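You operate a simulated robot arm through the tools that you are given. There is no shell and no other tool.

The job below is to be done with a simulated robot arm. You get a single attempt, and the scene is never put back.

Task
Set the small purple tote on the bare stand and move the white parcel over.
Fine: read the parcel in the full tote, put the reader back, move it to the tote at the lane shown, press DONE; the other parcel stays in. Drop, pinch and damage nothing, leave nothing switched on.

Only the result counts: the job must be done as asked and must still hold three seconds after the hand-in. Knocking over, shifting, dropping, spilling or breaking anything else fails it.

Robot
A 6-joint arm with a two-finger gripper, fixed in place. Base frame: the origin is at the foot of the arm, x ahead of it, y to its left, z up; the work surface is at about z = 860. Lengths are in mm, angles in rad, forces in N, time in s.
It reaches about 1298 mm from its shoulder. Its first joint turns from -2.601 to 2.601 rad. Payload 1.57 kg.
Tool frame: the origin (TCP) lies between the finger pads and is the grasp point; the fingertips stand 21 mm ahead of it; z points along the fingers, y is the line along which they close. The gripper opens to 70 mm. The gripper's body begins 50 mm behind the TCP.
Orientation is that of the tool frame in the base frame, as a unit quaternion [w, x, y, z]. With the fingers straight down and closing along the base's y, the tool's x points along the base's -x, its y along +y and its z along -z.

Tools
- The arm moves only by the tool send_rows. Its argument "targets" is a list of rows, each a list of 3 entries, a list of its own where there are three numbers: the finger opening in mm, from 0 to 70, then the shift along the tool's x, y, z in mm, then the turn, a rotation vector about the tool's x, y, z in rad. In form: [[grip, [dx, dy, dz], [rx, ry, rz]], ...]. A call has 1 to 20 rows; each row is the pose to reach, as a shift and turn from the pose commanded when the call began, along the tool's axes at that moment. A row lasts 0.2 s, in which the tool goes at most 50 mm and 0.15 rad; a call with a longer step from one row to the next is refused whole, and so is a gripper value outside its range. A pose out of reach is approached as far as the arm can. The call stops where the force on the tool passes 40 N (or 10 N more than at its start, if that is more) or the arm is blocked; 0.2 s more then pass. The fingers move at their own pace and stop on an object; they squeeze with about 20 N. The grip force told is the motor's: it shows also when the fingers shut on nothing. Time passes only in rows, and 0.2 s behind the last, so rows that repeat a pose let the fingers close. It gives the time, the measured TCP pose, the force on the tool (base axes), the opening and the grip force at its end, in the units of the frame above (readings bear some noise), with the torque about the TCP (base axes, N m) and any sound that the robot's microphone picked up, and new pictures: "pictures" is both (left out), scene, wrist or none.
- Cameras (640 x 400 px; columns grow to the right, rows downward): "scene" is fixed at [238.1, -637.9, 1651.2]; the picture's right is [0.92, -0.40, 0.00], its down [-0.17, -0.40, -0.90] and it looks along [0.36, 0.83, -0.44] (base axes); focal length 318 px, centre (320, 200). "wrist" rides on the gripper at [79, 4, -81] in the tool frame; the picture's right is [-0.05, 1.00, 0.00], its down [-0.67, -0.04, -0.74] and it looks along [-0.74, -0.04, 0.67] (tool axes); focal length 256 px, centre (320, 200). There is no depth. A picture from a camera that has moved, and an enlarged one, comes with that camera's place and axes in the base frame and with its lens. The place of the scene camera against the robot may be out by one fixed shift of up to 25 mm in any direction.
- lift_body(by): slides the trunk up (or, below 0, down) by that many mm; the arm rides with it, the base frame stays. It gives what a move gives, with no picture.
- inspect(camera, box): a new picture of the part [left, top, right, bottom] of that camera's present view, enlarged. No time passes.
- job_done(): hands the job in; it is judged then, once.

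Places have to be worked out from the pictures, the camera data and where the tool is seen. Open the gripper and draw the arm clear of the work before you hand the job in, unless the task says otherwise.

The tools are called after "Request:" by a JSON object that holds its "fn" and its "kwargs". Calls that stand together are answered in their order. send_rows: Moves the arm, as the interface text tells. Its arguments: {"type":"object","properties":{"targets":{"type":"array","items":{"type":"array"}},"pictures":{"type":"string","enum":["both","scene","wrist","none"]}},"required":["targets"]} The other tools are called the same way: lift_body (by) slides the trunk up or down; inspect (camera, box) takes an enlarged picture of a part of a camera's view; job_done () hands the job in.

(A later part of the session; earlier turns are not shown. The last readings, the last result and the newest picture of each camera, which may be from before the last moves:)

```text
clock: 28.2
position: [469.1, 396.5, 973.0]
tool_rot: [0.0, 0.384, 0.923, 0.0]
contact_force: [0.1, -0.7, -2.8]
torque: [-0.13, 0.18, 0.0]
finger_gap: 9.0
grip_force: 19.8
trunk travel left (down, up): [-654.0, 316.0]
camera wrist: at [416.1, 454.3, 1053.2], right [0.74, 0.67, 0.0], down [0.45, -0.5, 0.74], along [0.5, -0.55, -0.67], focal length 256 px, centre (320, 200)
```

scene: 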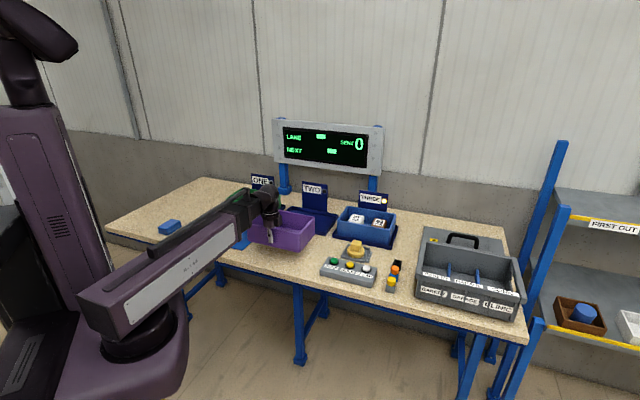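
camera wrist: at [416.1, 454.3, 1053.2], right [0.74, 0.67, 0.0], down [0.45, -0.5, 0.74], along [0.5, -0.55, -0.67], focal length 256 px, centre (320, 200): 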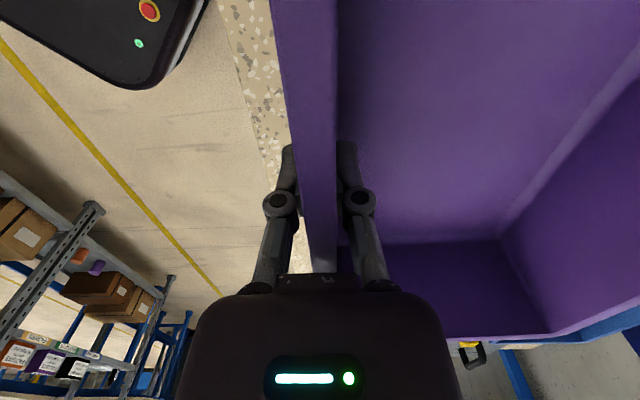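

Held steady at l≈−51. Now I move in by +258 mm (n) over the stand.

Request:
{"fn": "send_rows", "kwargs": {"targets": [[0, [1, 12, 0], [0, 0, 0]], [0, [1, 36, 0], [0, 0, 0]], [0, [1, 66, 0], [0, 0, 0]], [0, [1, 98, 0], [0, 0, 0]], [0, [1, 130, 0], [0, 0, 0]], [0, [1, 162, 0], [0, 0, 0]], [0, [1, 192, 0], [0, 0, 0]], [0, [1, 218, 0], [0, 0, 0]], [0, [1, 240, 0], [0, 0, 0]], [0, [1, 253, 0], [0, 0, 0]], [0, [1, 258, 0], [0, 0, 0]], [0, [1, 258, 0], [0, 0, 0]]], "pictures": "both"}}

Request:
{"fn": "inspect", "kwargs": {"camera": "scene", "box": [230, 170, 400, 270]}}

```text
clock: 30.8
position: [652.4, 577.9, 973.6]
tool_rot: [0.0, 0.384, 0.923, 0.0]
contact_force: [-0.6, -0.4, -2.6]
torque: [-0.17, 0.15, -0.04]
finger_gap: 9.0
grip_force: 20.7
trunk travel left (down, up): [-654.0, 316.0]
camera wrist: at [599.0, 638.0, 1053.1], right [0.74, 0.67, 0.0], down [0.45, -0.5, 0.74], along [0.5, -0.55, -0.67], focal length 256 px, centre (320, 200)
```

scene: 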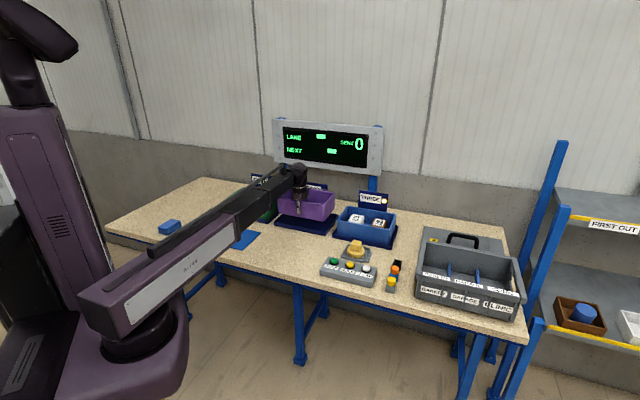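
wrist: 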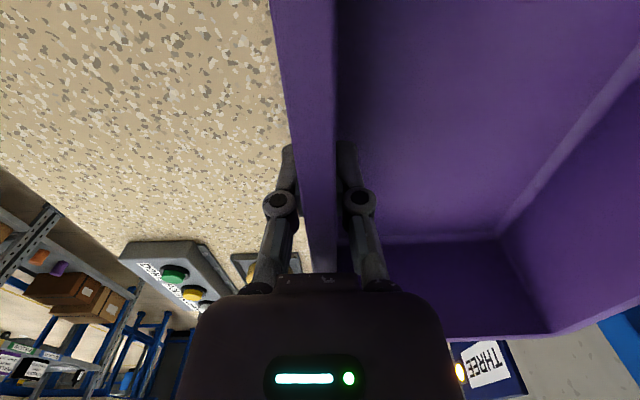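

```text
3.76 times, centred on (315, 220) of scene
camera zoom: at [238.1, -637.9, 1651.2], right [0.92, -0.4, 0.0], down [-0.17, -0.4, -0.9], along [0.36, 0.83, -0.44], focal length 1197 px, centre (339, 125)
```

zoom: 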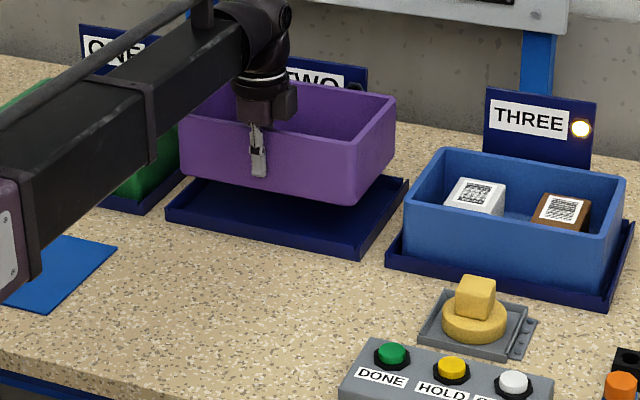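

The tote hangs over stand TWO. I lower it 33 mm, staying above the lip, and check alignment from zoomed pictures.

Request:
{"fn": "lift_body", "kwargs": {"by": -33}}

Request:
{"fn": "inspect", "kwargs": {"camera": "scene", "box": [265, 190, 345, 245]}}

Request:
{"fn": "inspect", "kwargs": {"camera": "scene", "box": [325, 195, 405, 250]}}

Request:
{"fn": "inspect", "kwargs": {"camera": "wrist", "box": [200, 200, 640, 400]}}

```text
clock: 31.6
position: [650.9, 579.1, 939.8]
tool_rot: [0.0, 0.384, 0.924, 0.0]
contact_force: [-0.1, 0.9, -2.7]
torque: [-0.15, 0.16, 0.0]
finger_gap: 8.9
grip_force: 19.9
trunk travel left (down, up): [-621.0, 349.0]
```

```text
7.27 times, centred on (305, 218) of scene
camera zoom: at [238.1, -637.9, 1651.2], right [0.92, -0.4, 0.0], down [-0.17, -0.4, -0.9], along [0.36, 0.83, -0.44], focal length 2312 px, centre (429, 73)
```

zoom: 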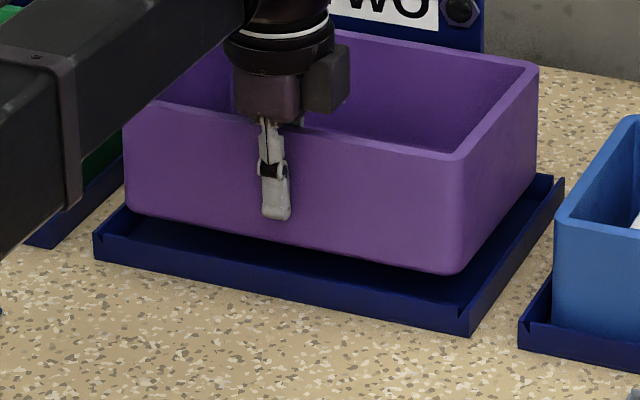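

```text
7.27 times, centred on (365, 222) of scene
camera zoom: at [238.1, -637.9, 1651.2], right [0.92, -0.4, 0.0], down [-0.17, -0.4, -0.9], along [0.36, 0.83, -0.44], focal length 2312 px, centre (-7, 36)
```

zoom: 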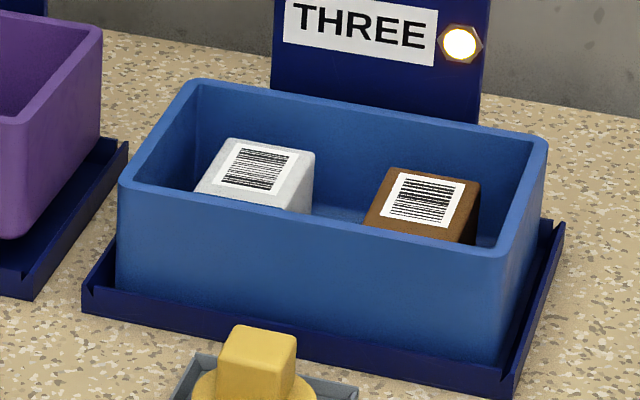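

```text
1.45 times, centred on (420, 300) of wrist
camera zoom: at [599.0, 637.9, 1020.2], right [0.74, 0.67, 0.0], down [0.45, -0.5, 0.74], along [0.5, -0.55, -0.67], focal length 372 px, centre (174, 54)
```

zoom: 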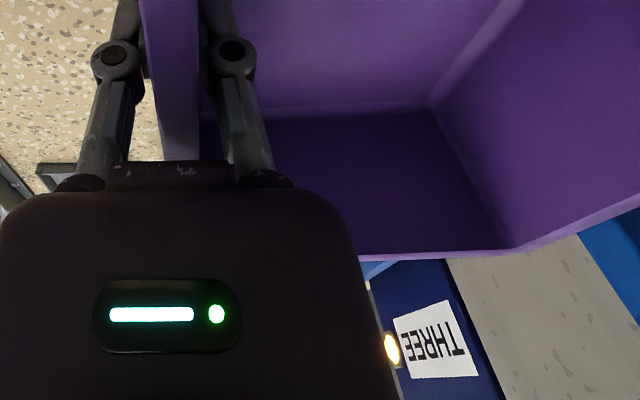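

I zoom further to compare the tote's lower edges with the stand's lip.

Request:
{"fn": "inspect", "kwargs": {"camera": "scene", "box": [315, 195, 345, 240]}}

Request:
{"fn": "inspect", "kwargs": {"camera": "scene", "box": [380, 205, 410, 250]}}

Request:
{"fn": "inspect", "kwargs": {"camera": "scene", "box": [272, 205, 302, 240]}}

```text
8.89 times, centred on (330, 218) of scene
camera zoom: at [238.1, -637.9, 1651.2], right [0.92, -0.4, 0.0], down [-0.17, -0.4, -0.9], along [0.36, 0.83, -0.44], focal length 2826 px, centre (231, 44)
```

zoom: 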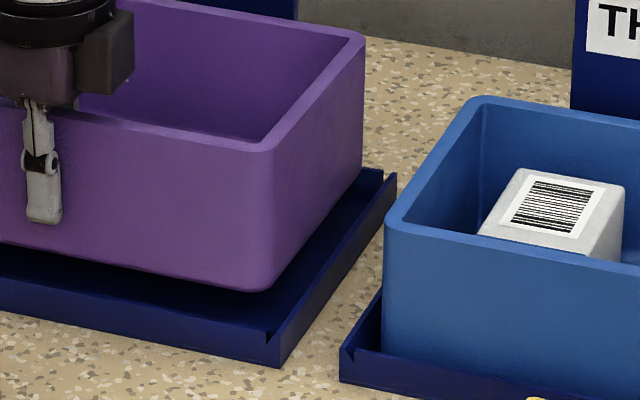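

```text
8.89 times, centred on (395, 228) of scene
camera zoom: at [238.1, -637.9, 1651.2], right [0.92, -0.4, 0.0], down [-0.17, -0.4, -0.9], along [0.36, 0.83, -0.44], focal length 2826 px, centre (-347, -44)
```

zoom: 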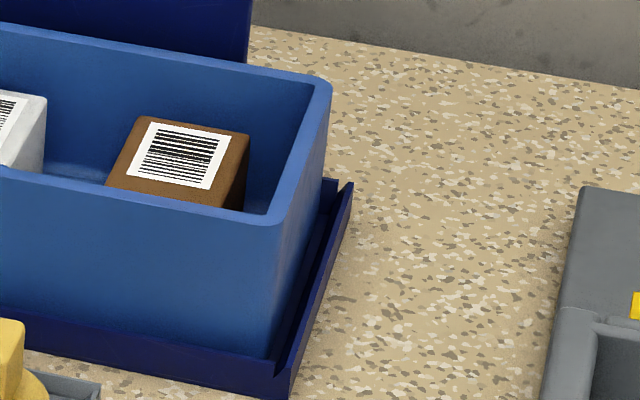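

```text
11.43 times, centred on (287, 222) of scene
camera zoom: at [238.1, -637.9, 1651.2], right [0.92, -0.4, 0.0], down [-0.17, -0.4, -0.9], along [0.36, 0.83, -0.44], focal length 3634 px, centre (697, -57)
```

zoom: 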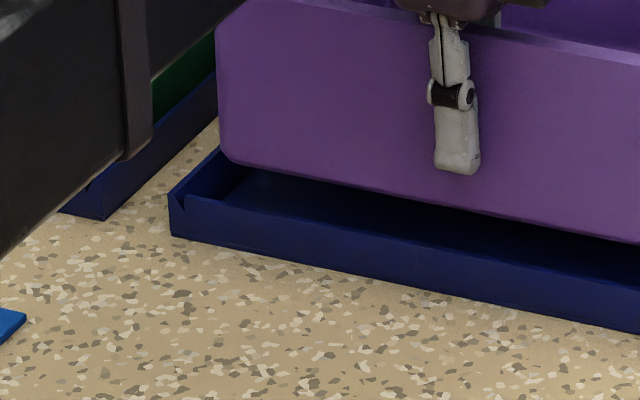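

The lips are low and bevelled, and alignment looks within several millimetres. I lower another 13 mm so the tote's bottom is about level with the lip top, then compare gaps directly.

Request:
{"fn": "lift_body", "kwargs": {"by": -13}}

Request:
{"fn": "inspect", "kwargs": {"camera": "scene", "box": [315, 195, 345, 240]}}

Request:
{"fn": "inspect", "kwargs": {"camera": "scene", "box": [272, 205, 302, 240]}}

```text
clock: 32.2
position: [651.0, 580.3, 926.6]
tool_rot: [0.0, 0.383, 0.924, -0.001]
contact_force: [0.3, -0.2, -2.9]
torque: [-0.17, 0.16, 0.0]
finger_gap: 9.1
grip_force: 19.7
trunk travel left (down, up): [-608.0, 362.0]
```

```text
8.89 times, centred on (330, 218) of scene
camera zoom: at [238.1, -637.9, 1651.2], right [0.92, -0.4, 0.0], down [-0.17, -0.4, -0.9], along [0.36, 0.83, -0.44], focal length 2826 px, centre (231, 44)
```

zoom: 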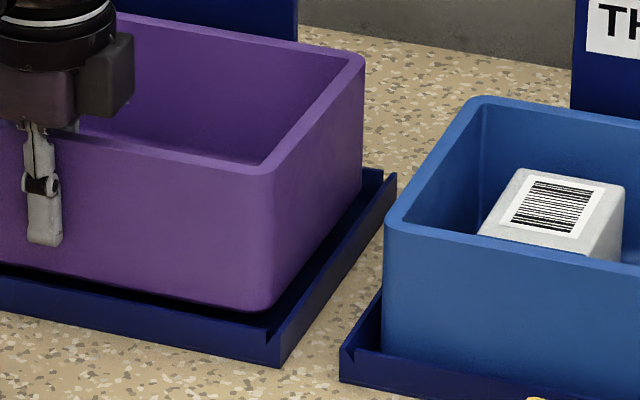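

```text
11.43 times, centred on (287, 222) of scene
camera zoom: at [238.1, -637.9, 1651.2], right [0.92, -0.4, 0.0], down [-0.17, -0.4, -0.9], along [0.36, 0.83, -0.44], focal length 3634 px, centre (697, -57)
```

zoom: 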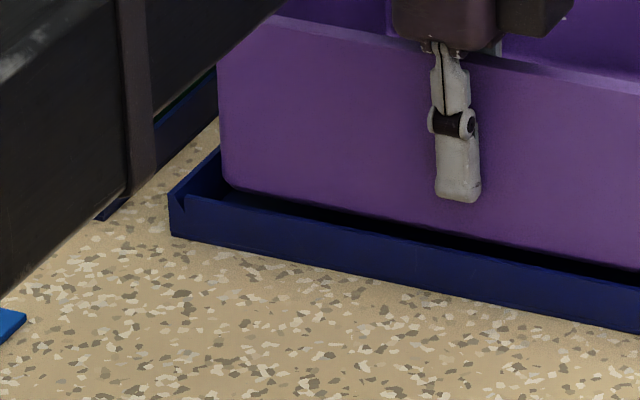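

Gaps at left and right match those of the blue tote on its stand, and there's no contact force yet. I lower another 8 mm and check the force.

Request:
{"fn": "lift_body", "kwargs": {"by": -8}}

Request:
{"fn": "inspect", "kwargs": {"camera": "scene", "box": [315, 195, 345, 240]}}

Request:
{"fn": "inspect", "kwargs": {"camera": "scene", "box": [272, 205, 302, 240]}}

```text
clock: 32.7
position: [650.8, 579.2, 918.2]
tool_rot: [0.0, 0.384, 0.923, 0.0]
contact_force: [-0.8, 0.0, -2.8]
torque: [-0.15, 0.12, -0.01]
finger_gap: 9.0
grip_force: 19.9
trunk travel left (down, up): [-600.0, 370.0]
```

```text
8.89 times, centred on (330, 218) of scene
camera zoom: at [238.1, -637.9, 1651.2], right [0.92, -0.4, 0.0], down [-0.17, -0.4, -0.9], along [0.36, 0.83, -0.44], focal length 2826 px, centre (231, 44)
```

zoom: 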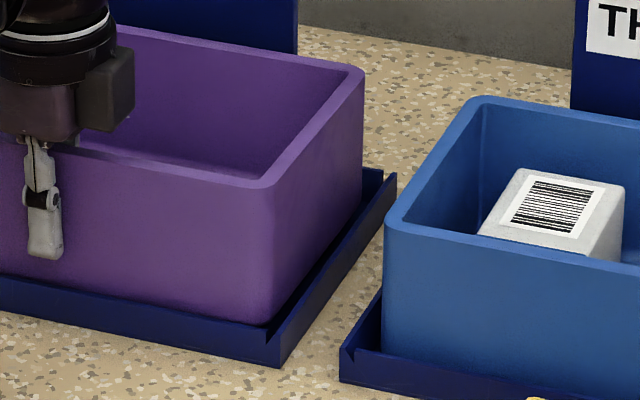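

```text
11.43 times, centred on (287, 222) of scene
camera zoom: at [238.1, -637.9, 1651.2], right [0.92, -0.4, 0.0], down [-0.17, -0.4, -0.9], along [0.36, 0.83, -0.44], focal length 3634 px, centre (697, -57)
```

zoom: 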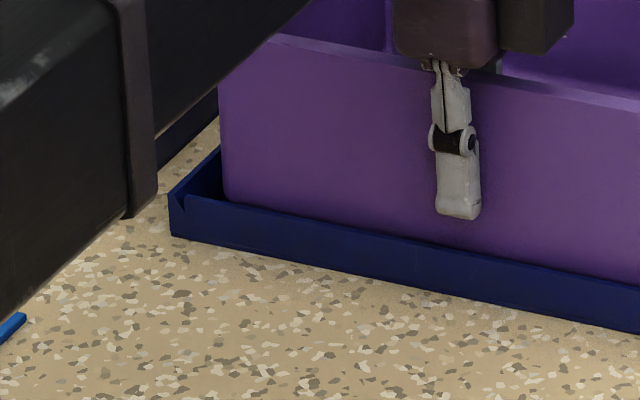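

The bottom is now inside the lip with no contact. I keep lowering in small steps until the stand takes the weight.

Request:
{"fn": "lift_body", "kwargs": {"by": -4}}

Request:
{"fn": "send_rows", "kwargs": {"targets": [[0, [0, 0, 0], [0, 0, 0]]], "pictures": "none"}}

```text
clock: 33.3
position: [652.1, 579.0, 914.7]
tool_rot: [0.0, 0.383, 0.924, 0.0]
contact_force: [0.5, -0.2, -3.4]
torque: [-0.13, 0.15, -0.01]
finger_gap: 8.9
grip_force: 20.0
trunk travel left (down, up): [-596.0, 374.0]
```

```text
clock: 33.7
position: [651.7, 579.6, 915.9]
tool_rot: [-0.001, 0.383, 0.924, 0.0]
contact_force: [-0.1, -0.1, -2.5]
torque: [-0.18, 0.17, 0.0]
finger_gap: 8.8
grip_force: 20.4
trunk travel left (down, up): [-596.0, 374.0]
```

No contact yet at z≈915; I continue in 2–3 mm steps.

Request:
{"fn": "lift_body", "kwargs": {"by": -3}}

Request:
{"fn": "send_rows", "kwargs": {"targets": [[0, [0, 0, 0], [0, 0, 0]]], "pictures": "none"}}

```text
clock: 34.2
position: [650.7, 578.3, 913.0]
tool_rot: [0.0, 0.383, 0.924, -0.001]
contact_force: [-0.6, -0.6, -0.6]
torque: [-0.03, -0.04, -0.03]
finger_gap: 8.6
grip_force: 19.5
trunk travel left (down, up): [-593.0, 377.0]
```

```text
clock: 34.6
position: [651.0, 578.7, 911.7]
tool_rot: [0.0, 0.384, 0.923, 0.0]
contact_force: [-0.6, -0.5, -1.3]
torque: [-0.03, -0.02, 0.02]
finger_gap: 8.8
grip_force: 19.6
trunk travel left (down, up): [-593.0, 377.0]
```

The far side has touched and the torque is gone. One more millimetre, then I release slowly.

Request:
{"fn": "lift_body", "kwargs": {"by": -1.5}}

Request:
{"fn": "send_rows", "kwargs": {"targets": [[12, [0, 0, 0], [0, 0, 0]], [20, [0, 0, 0], [0, 0, 0]], [34, [0, 0, 0], [0, 0, 0]], [34, [0, 0, 0], [0, 0, 0]]], "pictures": "both"}}

Request:
{"fn": "inspect", "kwargs": {"camera": "scene", "box": [265, 190, 345, 245]}}

Request:
{"fn": "inspect", "kwargs": {"camera": "wrist", "box": [200, 80, 440, 230]}}

```text
clock: 35.1
position: [650.6, 578.5, 910.4]
tool_rot: [-0.001, 0.383, 0.924, 0.0]
contact_force: [-0.2, 0.7, -2.2]
torque: [-0.03, -0.01, -0.01]
finger_gap: 8.7
grip_force: 20.2
trunk travel left (down, up): [-592.0, 378.0]
```

```text
clock: 36.1
position: [650.2, 578.3, 909.8]
tool_rot: [0.0, 0.383, 0.924, 0.0]
contact_force: [-0.5, 0.0, -0.7]
torque: [-0.01, -0.03, -0.02]
finger_gap: 33.9
grip_force: 0.0
trunk travel left (down, up): [-592.0, 378.0]
camera wrist: at [598.8, 637.8, 990.8], right [0.74, 0.67, 0.0], down [0.45, -0.5, 0.74], along [0.5, -0.55, -0.67], focal length 256 px, centre (320, 200)
```

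scene: 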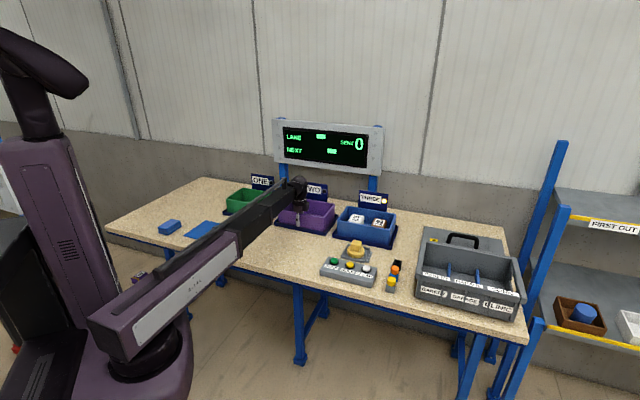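
wrist: 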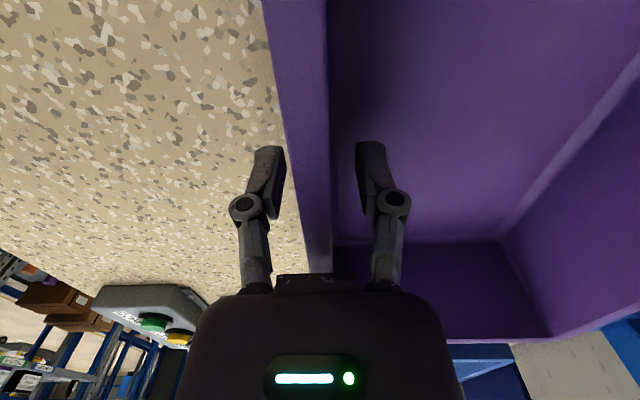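

```text
7.27 times, centred on (305, 218) of scene
camera zoom: at [238.1, -637.9, 1651.2], right [0.92, -0.4, 0.0], down [-0.17, -0.4, -0.9], along [0.36, 0.83, -0.44], focal length 2312 px, centre (429, 73)
```

zoom: 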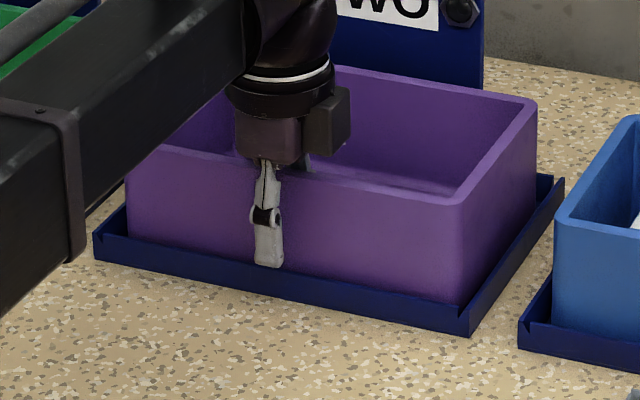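

```text
2.67 times, centred on (320, 155) of wrist
camera zoom: at [598.8, 637.8, 990.8], right [0.74, 0.67, 0.0], down [0.45, -0.5, 0.74], along [0.5, -0.55, -0.67], focal length 683 px, centre (320, 320)
```

zoom: 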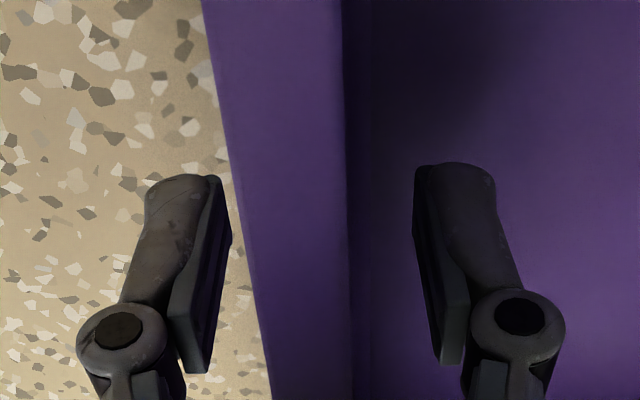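

The tote sits inside stand TWO's lips. I withdraw straight up, then check that it sits flat.

Request:
{"fn": "lift_body", "kwargs": {"by": 230}}

Request:
{"fn": "inspect", "kwargs": {"camera": "scene", "box": [220, 120, 420, 260]}}

Request:
{"fn": "inspect", "kwargs": {"camera": "wrist", "box": [0, 0, 640, 400]}}

```text
clock: 38.5
position: [651.4, 578.6, 1140.7]
tool_rot: [-0.001, 0.383, 0.924, 0.0]
contact_force: [0.9, 0.2, -0.6]
torque: [-0.05, -0.02, -0.03]
finger_gap: 34.0
grip_force: 0.1
trunk travel left (down, up): [-822.0, 148.0]
```

```text
2.86 times, centred on (320, 190) of scene
camera zoom: at [238.1, -637.9, 1651.2], right [0.92, -0.4, 0.0], down [-0.17, -0.4, -0.9], along [0.36, 0.83, -0.44], focal length 908 px, centre (320, 229)
```

zoom: 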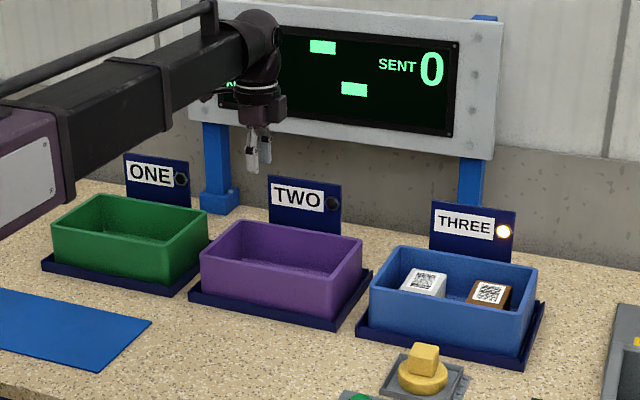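

```text
1.00 times, centred on (320, 200) of wrist (not enlarged: the box is as wide or as high as the picture)
camera zoom: at [598.8, 637.9, 1220.7], right [0.74, 0.67, 0.0], down [0.45, -0.5, 0.74], along [0.5, -0.55, -0.67], focal length 256 px, centre (320, 200)
```

zoom: 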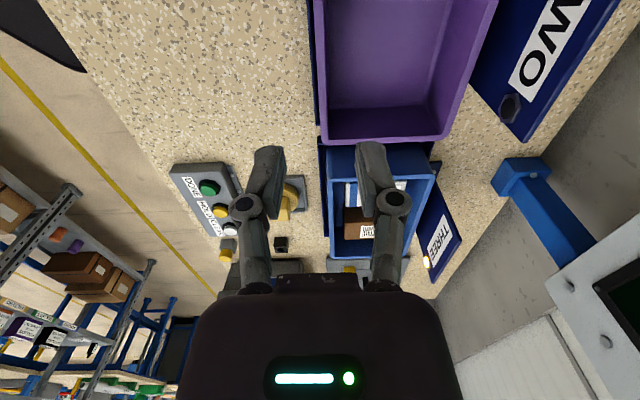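

The purple tote is seated squarely on TWO. Next is the reader: I move to a nearer viewpoint over its dock and the full tote.

Request:
{"fn": "send_rows", "kwargs": {"targets": [[70, [-20, -12, 0], [0, 0, 0]], [70, [-40, -24, 0], [0, 0, 0]], [70, [-50, -30, 0], [0, 0, 0]]], "pictures": "wrist"}}

Request:
{"fn": "inspect", "kwargs": {"camera": "wrist", "box": [180, 80, 340, 260]}}

Request:
{"fn": "inspect", "kwargs": {"camera": "wrist", "box": [310, 60, 500, 270]}}

```text
clock: 39.3
position: [664.2, 521.8, 1139.5]
tool_rot: [0.0, 0.382, 0.924, 0.0]
contact_force: [-0.7, -0.4, 0.7]
torque: [0.01, 0.04, 0.0]
finger_gap: 69.9
grip_force: 0.1
trunk travel left (down, up): [-822.0, 148.0]
camera wrist: at [612.2, 580.5, 1220.9], right [0.74, 0.67, 0.0], down [0.45, -0.5, 0.74], along [0.5, -0.55, -0.67], focal length 256 px, centre (320, 200)
```

wrist: 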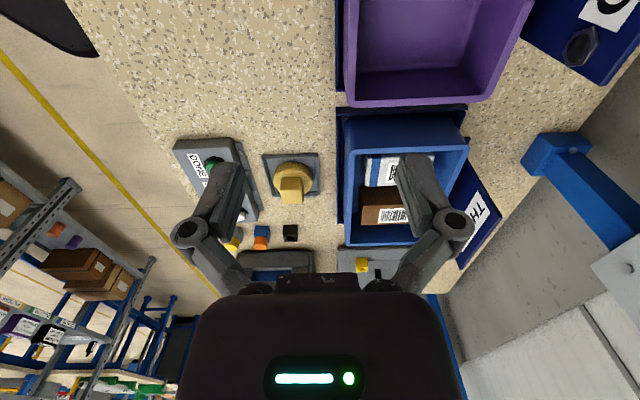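

```text
2.22 times, centred on (260, 170) of wrist
camera zoom: at [612.2, 580.5, 1220.9], right [0.74, 0.67, 0.0], down [0.45, -0.5, 0.74], along [0.5, -0.55, -0.67], focal length 569 px, centre (453, 267)
```

zoom: 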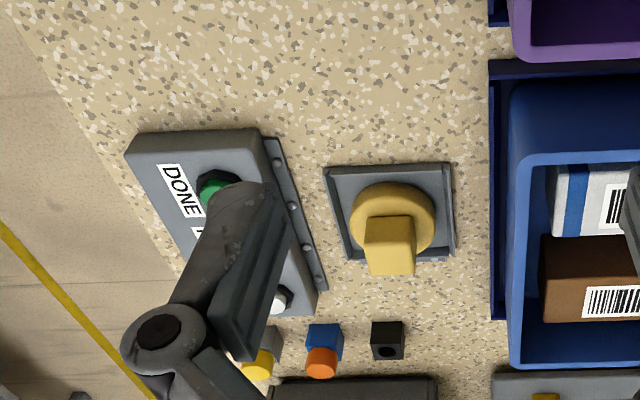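

```text
1.90 times, centred on (405, 165) of wrist
camera zoom: at [612.2, 580.5, 1220.9], right [0.74, 0.67, 0.0], down [0.45, -0.5, 0.74], along [0.5, -0.55, -0.67], focal length 488 px, centre (158, 267)
```

zoom: 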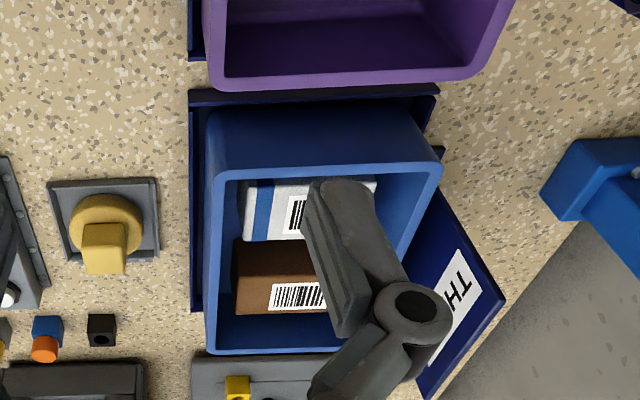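

The reader's block handle is at about n≈778, l≈−335. I move over it at the present height for a closer look.

Request:
{"fn": "send_rows", "kwargs": {"targets": [[70, [-30, -8, 0], [0, 0, 0]], [70, [-70, -18, 0], [0, 0, 0]], [70, [-110, -29, 0], [0, 0, 0]], [70, [-150, -39, 0], [0, 0, 0]], [70, [-190, -50, 0], [0, 0, 0]], [70, [-220, -58, 0], [0, 0, 0]], [70, [-234, -61, 0], [0, 0, 0]]], "pictures": "both"}}

Request:
{"fn": "inspect", "kwargs": {"camera": "wrist", "box": [220, 0, 420, 130]}}

```text
clock: 40.9
position: [787.8, 312.3, 1139.7]
tool_rot: [-0.001, 0.382, 0.924, 0.0]
contact_force: [0.3, -0.2, -0.4]
torque: [-0.01, -0.04, 0.0]
finger_gap: 70.2
grip_force: 0.0
trunk travel left (down, up): [-822.0, 148.0]
camera wrist: at [735.5, 371.6, 1220.8], right [0.74, 0.67, 0.0], down [0.45, -0.5, 0.74], along [0.5, -0.55, -0.67], focal length 256 px, centre (320, 200)
```

scene: 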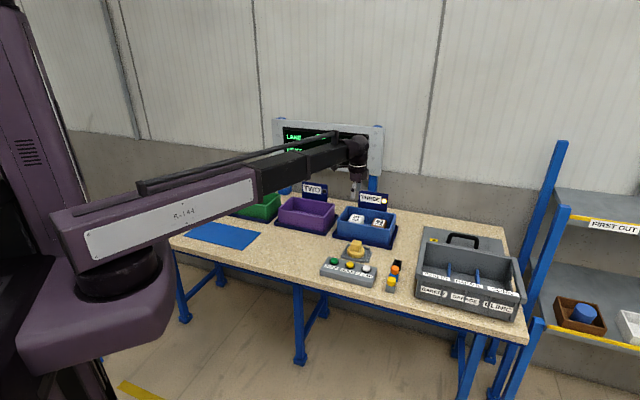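
wrist: 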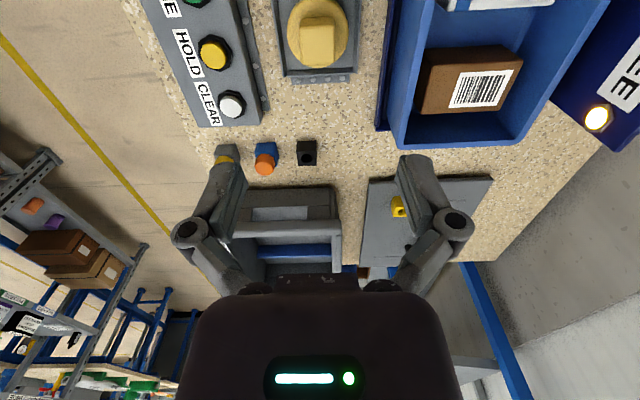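

```text
3.08 times, centred on (320, 65) of wrist
camera zoom: at [735.5, 371.6, 1220.8], right [0.74, 0.67, 0.0], down [0.45, -0.5, 0.74], along [0.5, -0.55, -0.67], focal length 788 px, centre (320, 615)
```

zoom: 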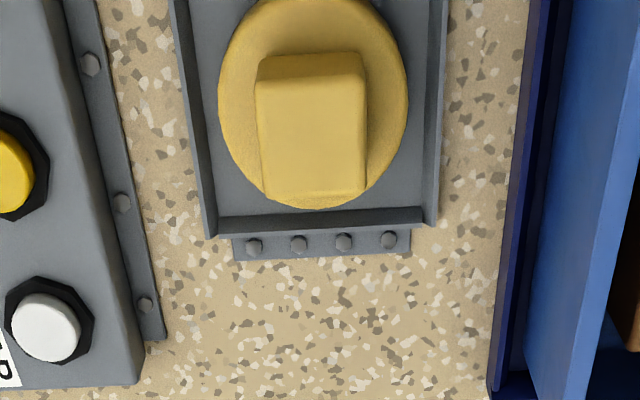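

The handle is a ~36 mm block, about 10 mm further along −l and 3 mm nearer than the grip axis. I correct the position and lower to about z=1010 for a closer check.

Request:
{"fn": "send_rows", "kwargs": {"targets": [[70, [-10, -3, 0], [0, 0, 0]]], "pictures": "none"}}

Request:
{"fn": "lift_body", "kwargs": {"by": -130}}

Request:
{"fn": "inspect", "kwargs": {"camera": "wrist", "box": [200, 0, 440, 180]}}

Request:
{"fn": "inspect", "kwargs": {"camera": "scene", "box": [310, 160, 430, 300]}}

```text
clock: 41.3
position: [792.1, 303.4, 1139.7]
tool_rot: [0.0, 0.383, 0.924, -0.001]
contact_force: [-0.1, -0.7, 0.4]
torque: [0.0, 0.03, -0.01]
finger_gap: 70.3
grip_force: 0.0
trunk travel left (down, up): [-822.0, 148.0]
```

```text
clock: 42.9
position: [791.2, 303.3, 1010.1]
tool_rot: [0.0, 0.383, 0.924, 0.001]
contact_force: [-1.1, 0.0, 0.3]
torque: [-0.01, 0.0, -0.02]
finger_gap: 70.1
grip_force: 0.1
trunk travel left (down, up): [-692.0, 278.0]
```

```text
2.22 times, centred on (320, 90) of wrist
camera zoom: at [739.5, 362.7, 1090.9], right [0.74, 0.67, 0.0], down [0.45, -0.5, 0.74], along [0.5, -0.55, -0.67], focal length 569 px, centre (320, 444)
```

zoom: 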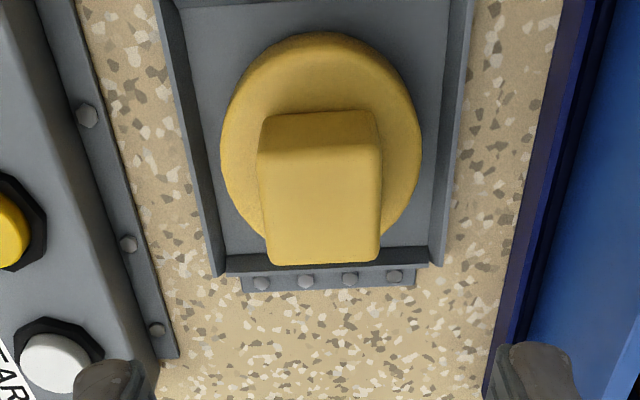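

```text
2.86 times, centred on (370, 230) of scene
camera zoom: at [238.1, -637.9, 1651.2], right [0.92, -0.4, 0.0], down [-0.17, -0.4, -0.9], along [0.36, 0.83, -0.44], focal length 908 px, centre (177, 114)
```

zoom: 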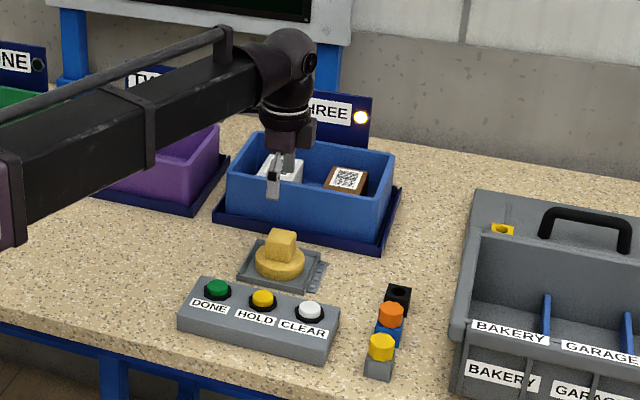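

The handle is well aligned in both directions. I lower to about z=950 and re-check heights before descending around the handle.

Request:
{"fn": "lift_body", "kwargs": {"by": -60}}

Request:
{"fn": "inspect", "kwargs": {"camera": "wrist", "box": [180, 0, 460, 210]}}

Request:
{"fn": "inspect", "kwargs": {"camera": "scene", "box": [330, 190, 400, 270]}}

```text
clock: 43.9
position: [791.2, 304.3, 950.8]
tool_rot: [-0.001, 0.383, 0.924, 0.0]
contact_force: [0.6, 0.7, -0.2]
torque: [0.01, 0.01, 0.02]
finger_gap: 69.8
grip_force: 0.1
trunk travel left (down, up): [-632.0, 338.0]
```

```text
1.90 times, centred on (320, 105) of wrist
camera zoom: at [739.5, 362.7, 1030.9], right [0.74, 0.67, 0.0], down [0.45, -0.5, 0.74], along [0.5, -0.55, -0.67], focal length 488 px, centre (320, 381)
```

zoom: 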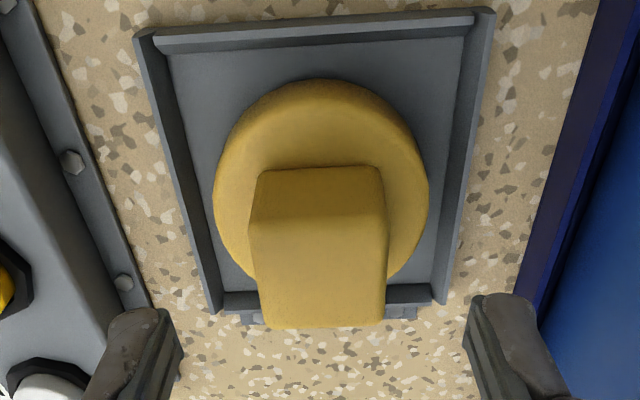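

```text
5.00 times, centred on (365, 230) of scene
camera zoom: at [238.1, -637.9, 1651.2], right [0.92, -0.4, 0.0], down [-0.17, -0.4, -0.9], along [0.36, 0.83, -0.44], focal length 1590 px, centre (95, 50)
```

zoom: 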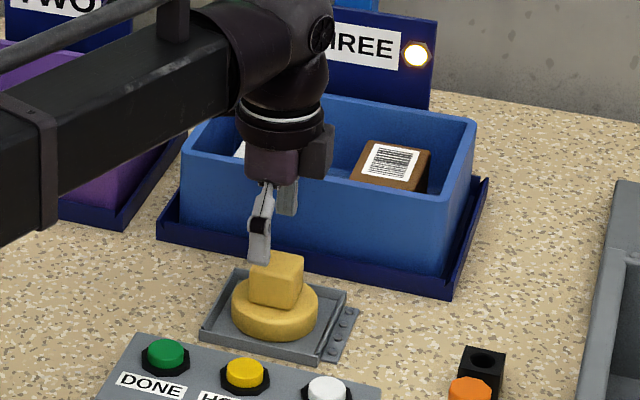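

Handle top is at z≈926 and the disc top at about 896, so a TCP of 921 keeps the fingertips just above the disc. I lower 30 mm and close on the handle.

Request:
{"fn": "lift_body", "kwargs": {"by": -30}}

Request:
{"fn": "inspect", "kwargs": {"camera": "wrist", "box": [180, 60, 460, 270]}}

Request:
{"fn": "inspect", "kwargs": {"camera": "scene", "box": [330, 190, 400, 270]}}

```text
clock: 44.6
position: [791.2, 303.6, 919.9]
tool_rot: [0.0, 0.383, 0.924, 0.0]
contact_force: [1.9, 0.7, -0.1]
torque: [0.0, -0.03, 0.02]
finger_gap: 69.8
grip_force: 0.1
trunk travel left (down, up): [-602.0, 368.0]
```

```text
1.90 times, centred on (320, 165) of wrist
camera zoom: at [739.5, 362.6, 1000.9], right [0.74, 0.67, 0.0], down [0.45, -0.5, 0.74], along [0.5, -0.55, -0.67], focal length 488 px, centre (320, 267)
```

zoom: 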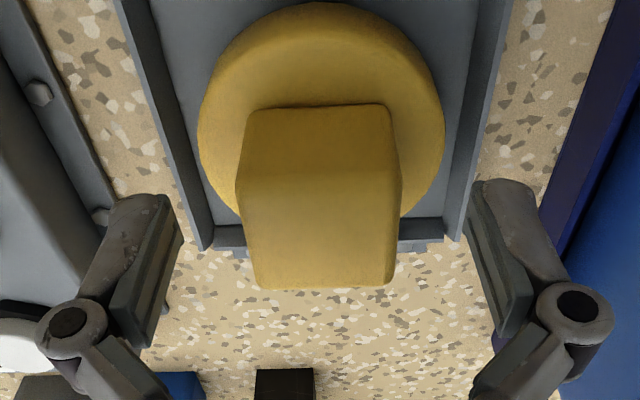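

```text
5.00 times, centred on (365, 230) of scene
camera zoom: at [238.1, -637.9, 1651.2], right [0.92, -0.4, 0.0], down [-0.17, -0.4, -0.9], along [0.36, 0.83, -0.44], focal length 1590 px, centre (95, 50)
```

zoom: 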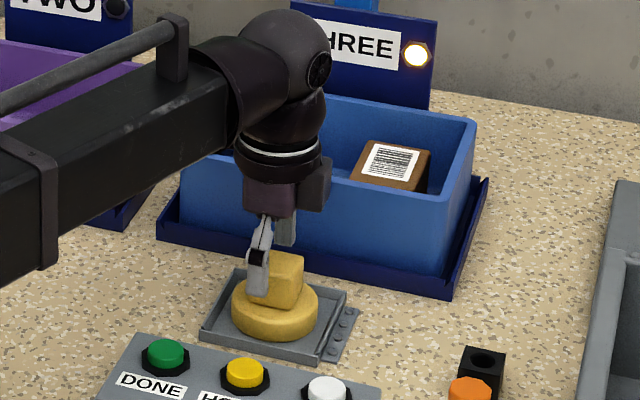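

No contact and the handle is between the fingers. I nudge 3 mm toward its centre and close.

Request:
{"fn": "send_rows", "kwargs": {"targets": [[70, [3, 0, 0], [0, 0, 0]], [0, [3, 0, 0], [0, 0, 0]], [0, [3, 0, 0], [0, 0, 0]], [0, [3, 0, 0], [0, 0, 0]], [0, [3, 0, 0], [0, 0, 0]]], "pictures": "both"}}

Request:
{"fn": "inspect", "kwargs": {"camera": "wrist", "box": [180, 60, 460, 270]}}

```text
clock: 45.9
position: [790.5, 305.2, 920.2]
tool_rot: [0.0, 0.383, 0.924, 0.0]
contact_force: [-1.0, -0.3, 5.3]
torque: [-0.03, 0.05, 0.01]
finger_gap: 37.8
grip_force: 19.4
trunk travel left (down, up): [-602.0, 368.0]
camera wrist: at [737.5, 364.6, 1001.3], right [0.74, 0.67, 0.0], down [0.45, -0.5, 0.75], along [0.5, -0.55, -0.67], focal length 256 px, centre (320, 200)
```

scene: 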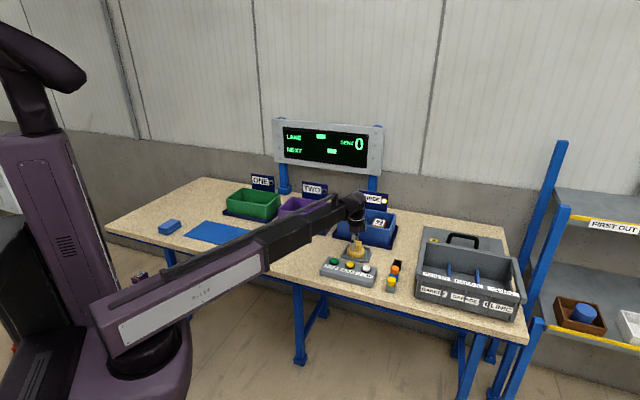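
wrist: 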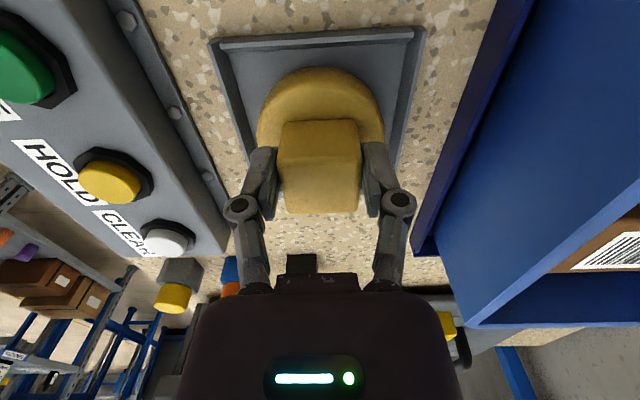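

```text
1.90 times, centred on (320, 165) of wrist
camera zoom: at [737.5, 364.6, 1001.3], right [0.74, 0.67, 0.0], down [0.45, -0.5, 0.75], along [0.5, -0.55, -0.67], focal length 488 px, centre (320, 267)
```

zoom: 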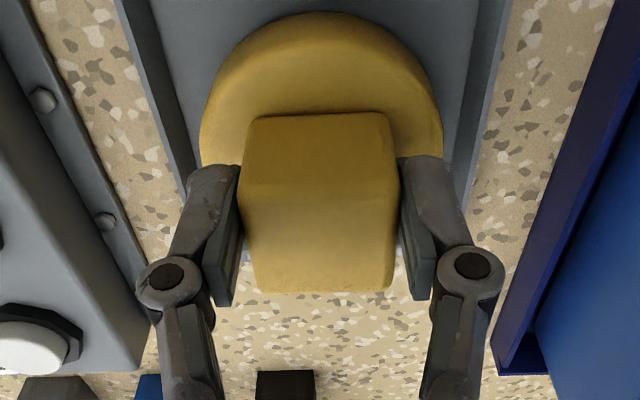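

The handle is gripped (37.8 mm). I note this docking pose (TCP 790.5, 305.2, 920.2) and lift 12 mm to test.

Request:
{"fn": "lift_body", "kwargs": {"by": 12}}

Request:
{"fn": "send_rows", "kwargs": {"targets": [[0, [0, 0, 0], [0, 0, 0]], [0, [0, 0, 0], [0, 0, 0]]], "pictures": "both"}}

Request:
{"fn": "inspect", "kwargs": {"camera": "scene", "box": [330, 190, 400, 270]}}

```text
clock: 46.5
position: [790.3, 305.2, 930.9]
tool_rot: [0.001, 0.384, 0.923, 0.0]
contact_force: [0.0, -0.6, -0.4]
torque: [0.01, 0.01, 0.0]
finger_gap: 37.6
grip_force: 20.0
trunk travel left (down, up): [-614.0, 356.0]
```

```text
clock: 47.0
position: [791.6, 305.6, 931.7]
tool_rot: [0.0, 0.384, 0.923, 0.001]
contact_force: [-0.4, -0.7, -1.1]
torque: [0.03, 0.05, -0.02]
finger_gap: 37.7
grip_force: 20.5
trunk travel left (down, up): [-614.0, 356.0]
camera wrist: at [738.2, 364.8, 1012.7], right [0.74, 0.67, 0.0], down [0.45, -0.5, 0.74], along [0.5, -0.55, -0.67], focal length 256 px, centre (320, 200)
```

scene: 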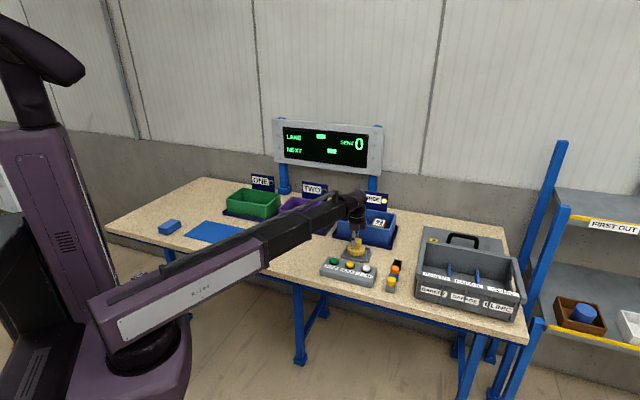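
wrist: 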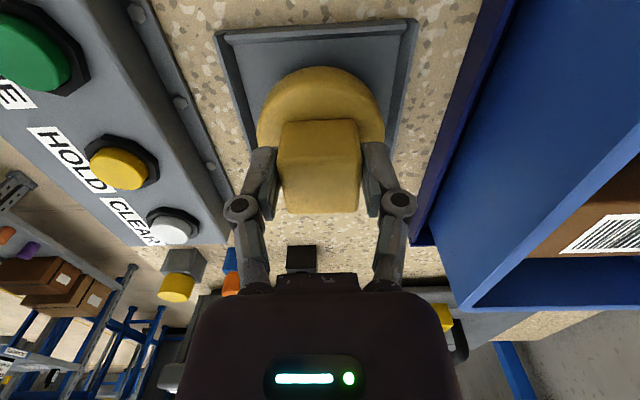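

```text
5.00 times, centred on (365, 230) of scene
camera zoom: at [238.1, -637.9, 1651.2], right [0.92, -0.4, 0.0], down [-0.17, -0.4, -0.9], along [0.36, 0.83, -0.44], focal length 1590 px, centre (95, 50)
```

zoom: 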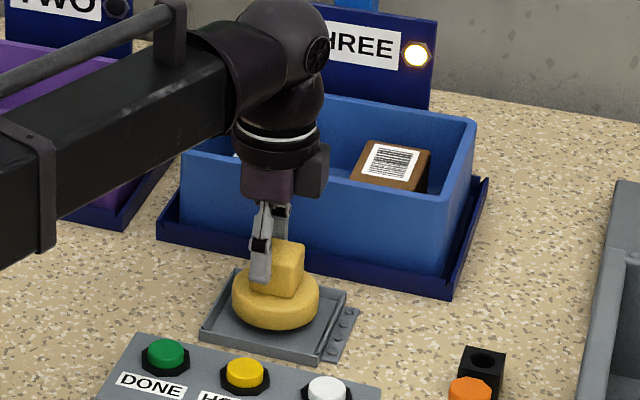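

The reader is out (about 1 N) with no sound or light change yet. I raise it to about z=1130 and shift left so I can see the white parcel in the blue tote past the reader.

Request:
{"fn": "lift_body", "kwargs": {"by": 200}}

Request:
{"fn": "send_rows", "kwargs": {"targets": [[0, [15, 0, 0], [0, 0, 0]], [0, [45, 0, 0], [0, 0, 0]], [0, [80, 0, 0], [0, 0, 0]], [0, [115, 0, 0], [0, 0, 0]], [0, [145, 0, 0], [0, 0, 0]], [0, [160, 0, 0], [0, 0, 0]]], "pictures": "both"}}

Request:
{"fn": "inspect", "kwargs": {"camera": "wrist", "box": [370, 60, 590, 260]}}

```text
clock: 49.2
position: [789.7, 305.9, 1132.9]
tool_rot: [0.0, 0.384, 0.924, 0.0]
contact_force: [0.1, -0.3, -1.7]
torque: [0.0, 0.02, -0.01]
finger_gap: 37.6
grip_force: 19.9
trunk travel left (down, up): [-814.0, 156.0]
```

```text
clock: 50.6
position: [678.0, 417.8, 1132.2]
tool_rot: [0.0, 0.383, 0.924, 0.0]
contact_force: [-0.3, 0.7, -0.6]
torque: [0.02, 0.01, -0.02]
finger_gap: 37.7
grip_force: 19.8
trunk travel left (down, up): [-814.0, 156.0]
camera wrist: at [625.6, 477.2, 1212.8], right [0.74, 0.67, 0.0], down [0.45, -0.5, 0.75], along [0.5, -0.55, -0.67], focal length 256 px, centre (320, 200)
```

scene: 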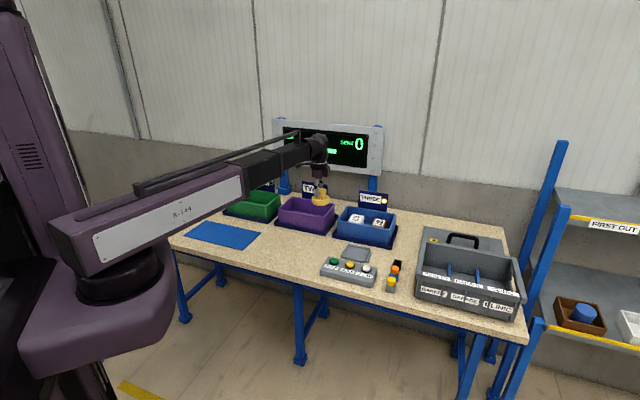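
wrist: 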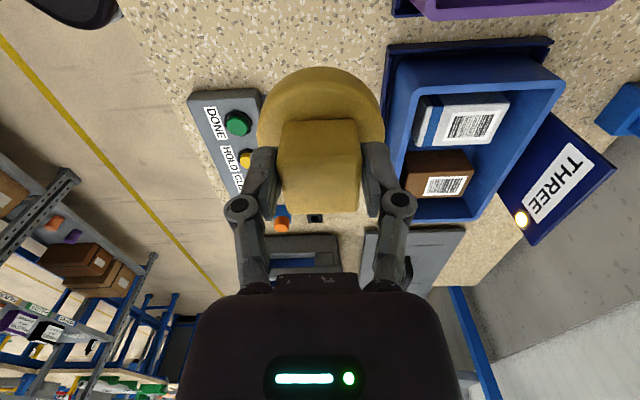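

```text
2.00 times, centred on (480, 160) of wrist
camera zoom: at [625.6, 477.2, 1212.8], right [0.74, 0.67, 0.0], down [0.45, -0.5, 0.75], along [0.5, -0.55, -0.67], focal length 512 px, centre (0, 280)
```

zoom: 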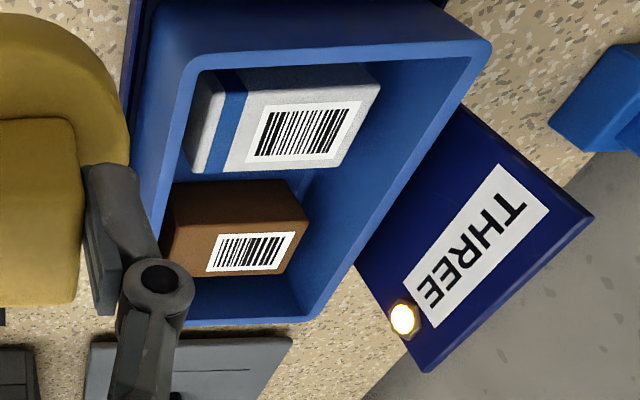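

I zoom further onto the two parcels to get their outlines.

Request:
{"fn": "inspect", "kwargs": {"camera": "wrist", "box": [450, 80, 570, 210]}}

Request:
{"fn": "inspect", "kwargs": {"camera": "scene", "box": [335, 200, 405, 245]}}

Request:
{"fn": "inspect", "kwargs": {"camera": "scene", "box": [270, 115, 400, 180]}}

```text
3.08 times, centred on (510, 145) of wrist
camera zoom: at [625.6, 477.2, 1212.8], right [0.74, 0.67, 0.0], down [0.45, -0.5, 0.75], along [0.5, -0.55, -0.67], focal length 788 px, centre (-265, 369)
```

zoom: 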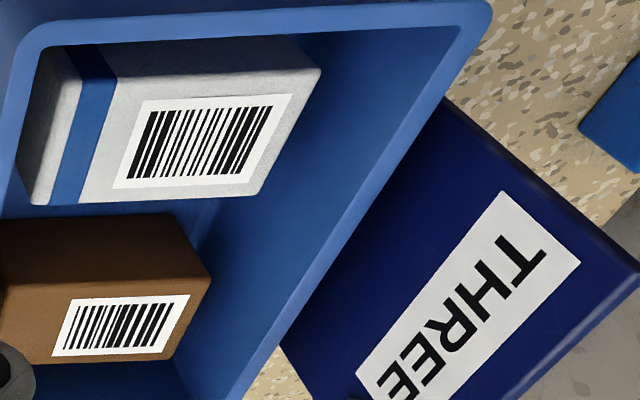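

```text
8.89 times, centred on (370, 222) of scene
camera zoom: at [238.1, -637.9, 1651.2], right [0.92, -0.4, 0.0], down [-0.17, -0.4, -0.9], along [0.36, 0.83, -0.44], focal length 2826 px, centre (-124, 0)
```

zoom: 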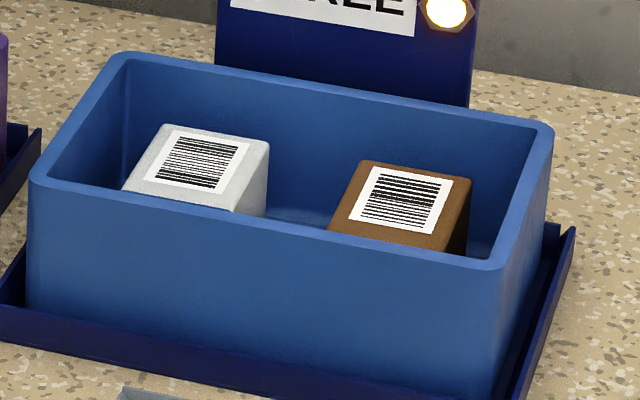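

```text
4.92 times, centred on (335, 148) of scene
camera zoom: at [238.1, -637.9, 1651.2], right [0.92, -0.4, 0.0], down [-0.17, -0.4, -0.9], along [0.36, 0.83, -0.44], focal length 1565 px, centre (246, 458)
```

zoom: 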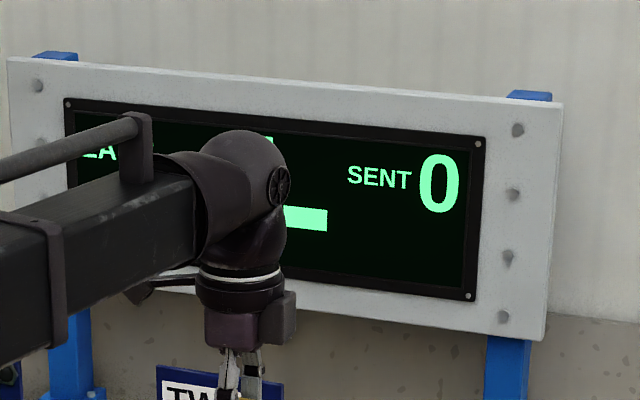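

The white parcel's top measures roughly 98 × 61 mm at z≈911, its label centred near n≈972, l≈−302. I bring the reader over that label from the side away from the brown parcel, still high up.

Request:
{"fn": "send_rows", "kwargs": {"targets": [[0, [0, 15, 0], [0, 0, 0]], [0, [0, 45, 0], [0, 0, 0]], [0, [0, 85, 0], [0, 0, 0]], [0, [0, 125, 0], [0, 0, 0]], [0, [0, 165, 0], [0, 0, 0]], [0, [0, 190, 0], [0, 0, 0]], [0, [-10, 197, 0], [0, 0, 0]], [0, [-40, 197, 0], [0, 0, 0]], [0, [-75, 197, 0], [0, 0, 0]], [0, [-105, 197, 0], [0, 0, 0]], [0, [-118, 197, 0], [0, 0, 0]], [0, [-118, 197, 0], [0, 0, 0]]], "pictures": "both"}}

```text
clock: 53.2
position: [900.0, 473.7, 1131.7]
tool_rot: [0.0, 0.384, 0.924, 0.0]
contact_force: [-0.1, -0.1, -1.2]
torque: [-0.01, -0.02, 0.01]
finger_gap: 37.8
grip_force: 20.3
trunk travel left (down, up): [-814.0, 156.0]
camera wrist: at [847.1, 533.5, 1212.7], right [0.74, 0.67, 0.0], down [0.45, -0.5, 0.74], along [0.5, -0.55, -0.67], focal length 256 px, centre (320, 200)
```

scene: 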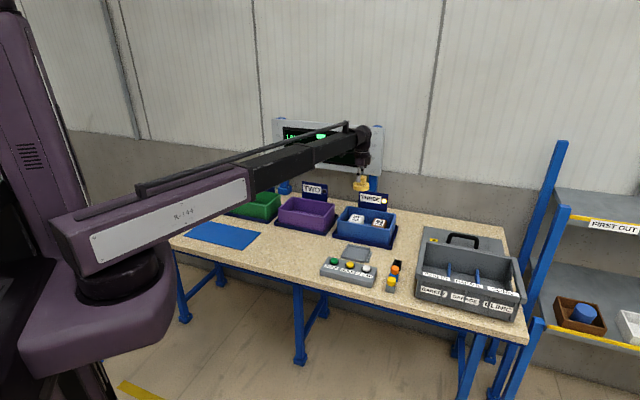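
wrist: 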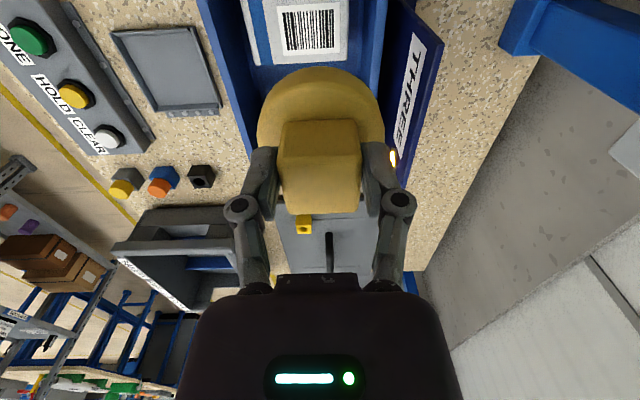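

The reader is above the white parcel. I check the label's offset from the grip axis before lowering.

Request:
{"fn": "inspect", "kwargs": {"camera": "wrist", "box": [210, 0, 410, 130]}}

Request:
{"fn": "inspect", "kwargs": {"camera": "scene", "box": [270, 115, 410, 250]}}

```text
3.08 times, centred on (310, 65) of wrist
camera zoom: at [847.1, 533.5, 1212.7], right [0.74, 0.67, 0.0], down [0.45, -0.5, 0.74], along [0.5, -0.55, -0.67], focal length 788 px, centre (351, 615)
```

zoom: 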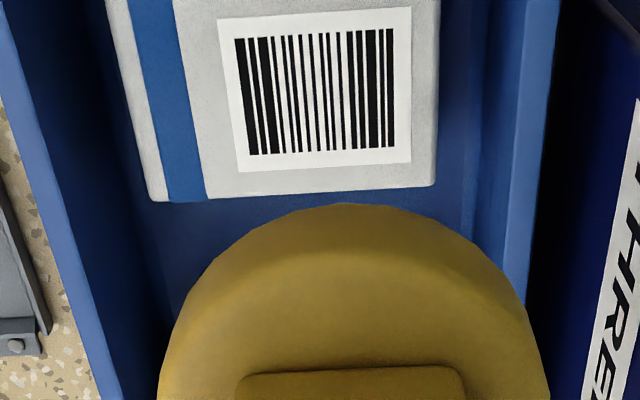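

```text
2.96 times, centred on (340, 182) of scene
camera zoom: at [238.1, -637.9, 1651.2], right [0.92, -0.4, 0.0], down [-0.17, -0.4, -0.9], along [0.36, 0.83, -0.44], focal length 942 px, centre (261, 252)
```

zoom: 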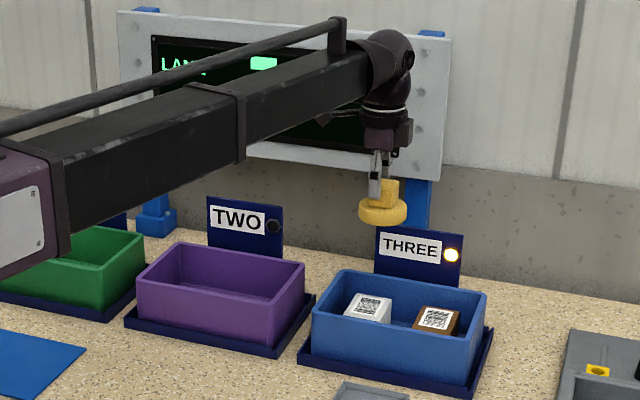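

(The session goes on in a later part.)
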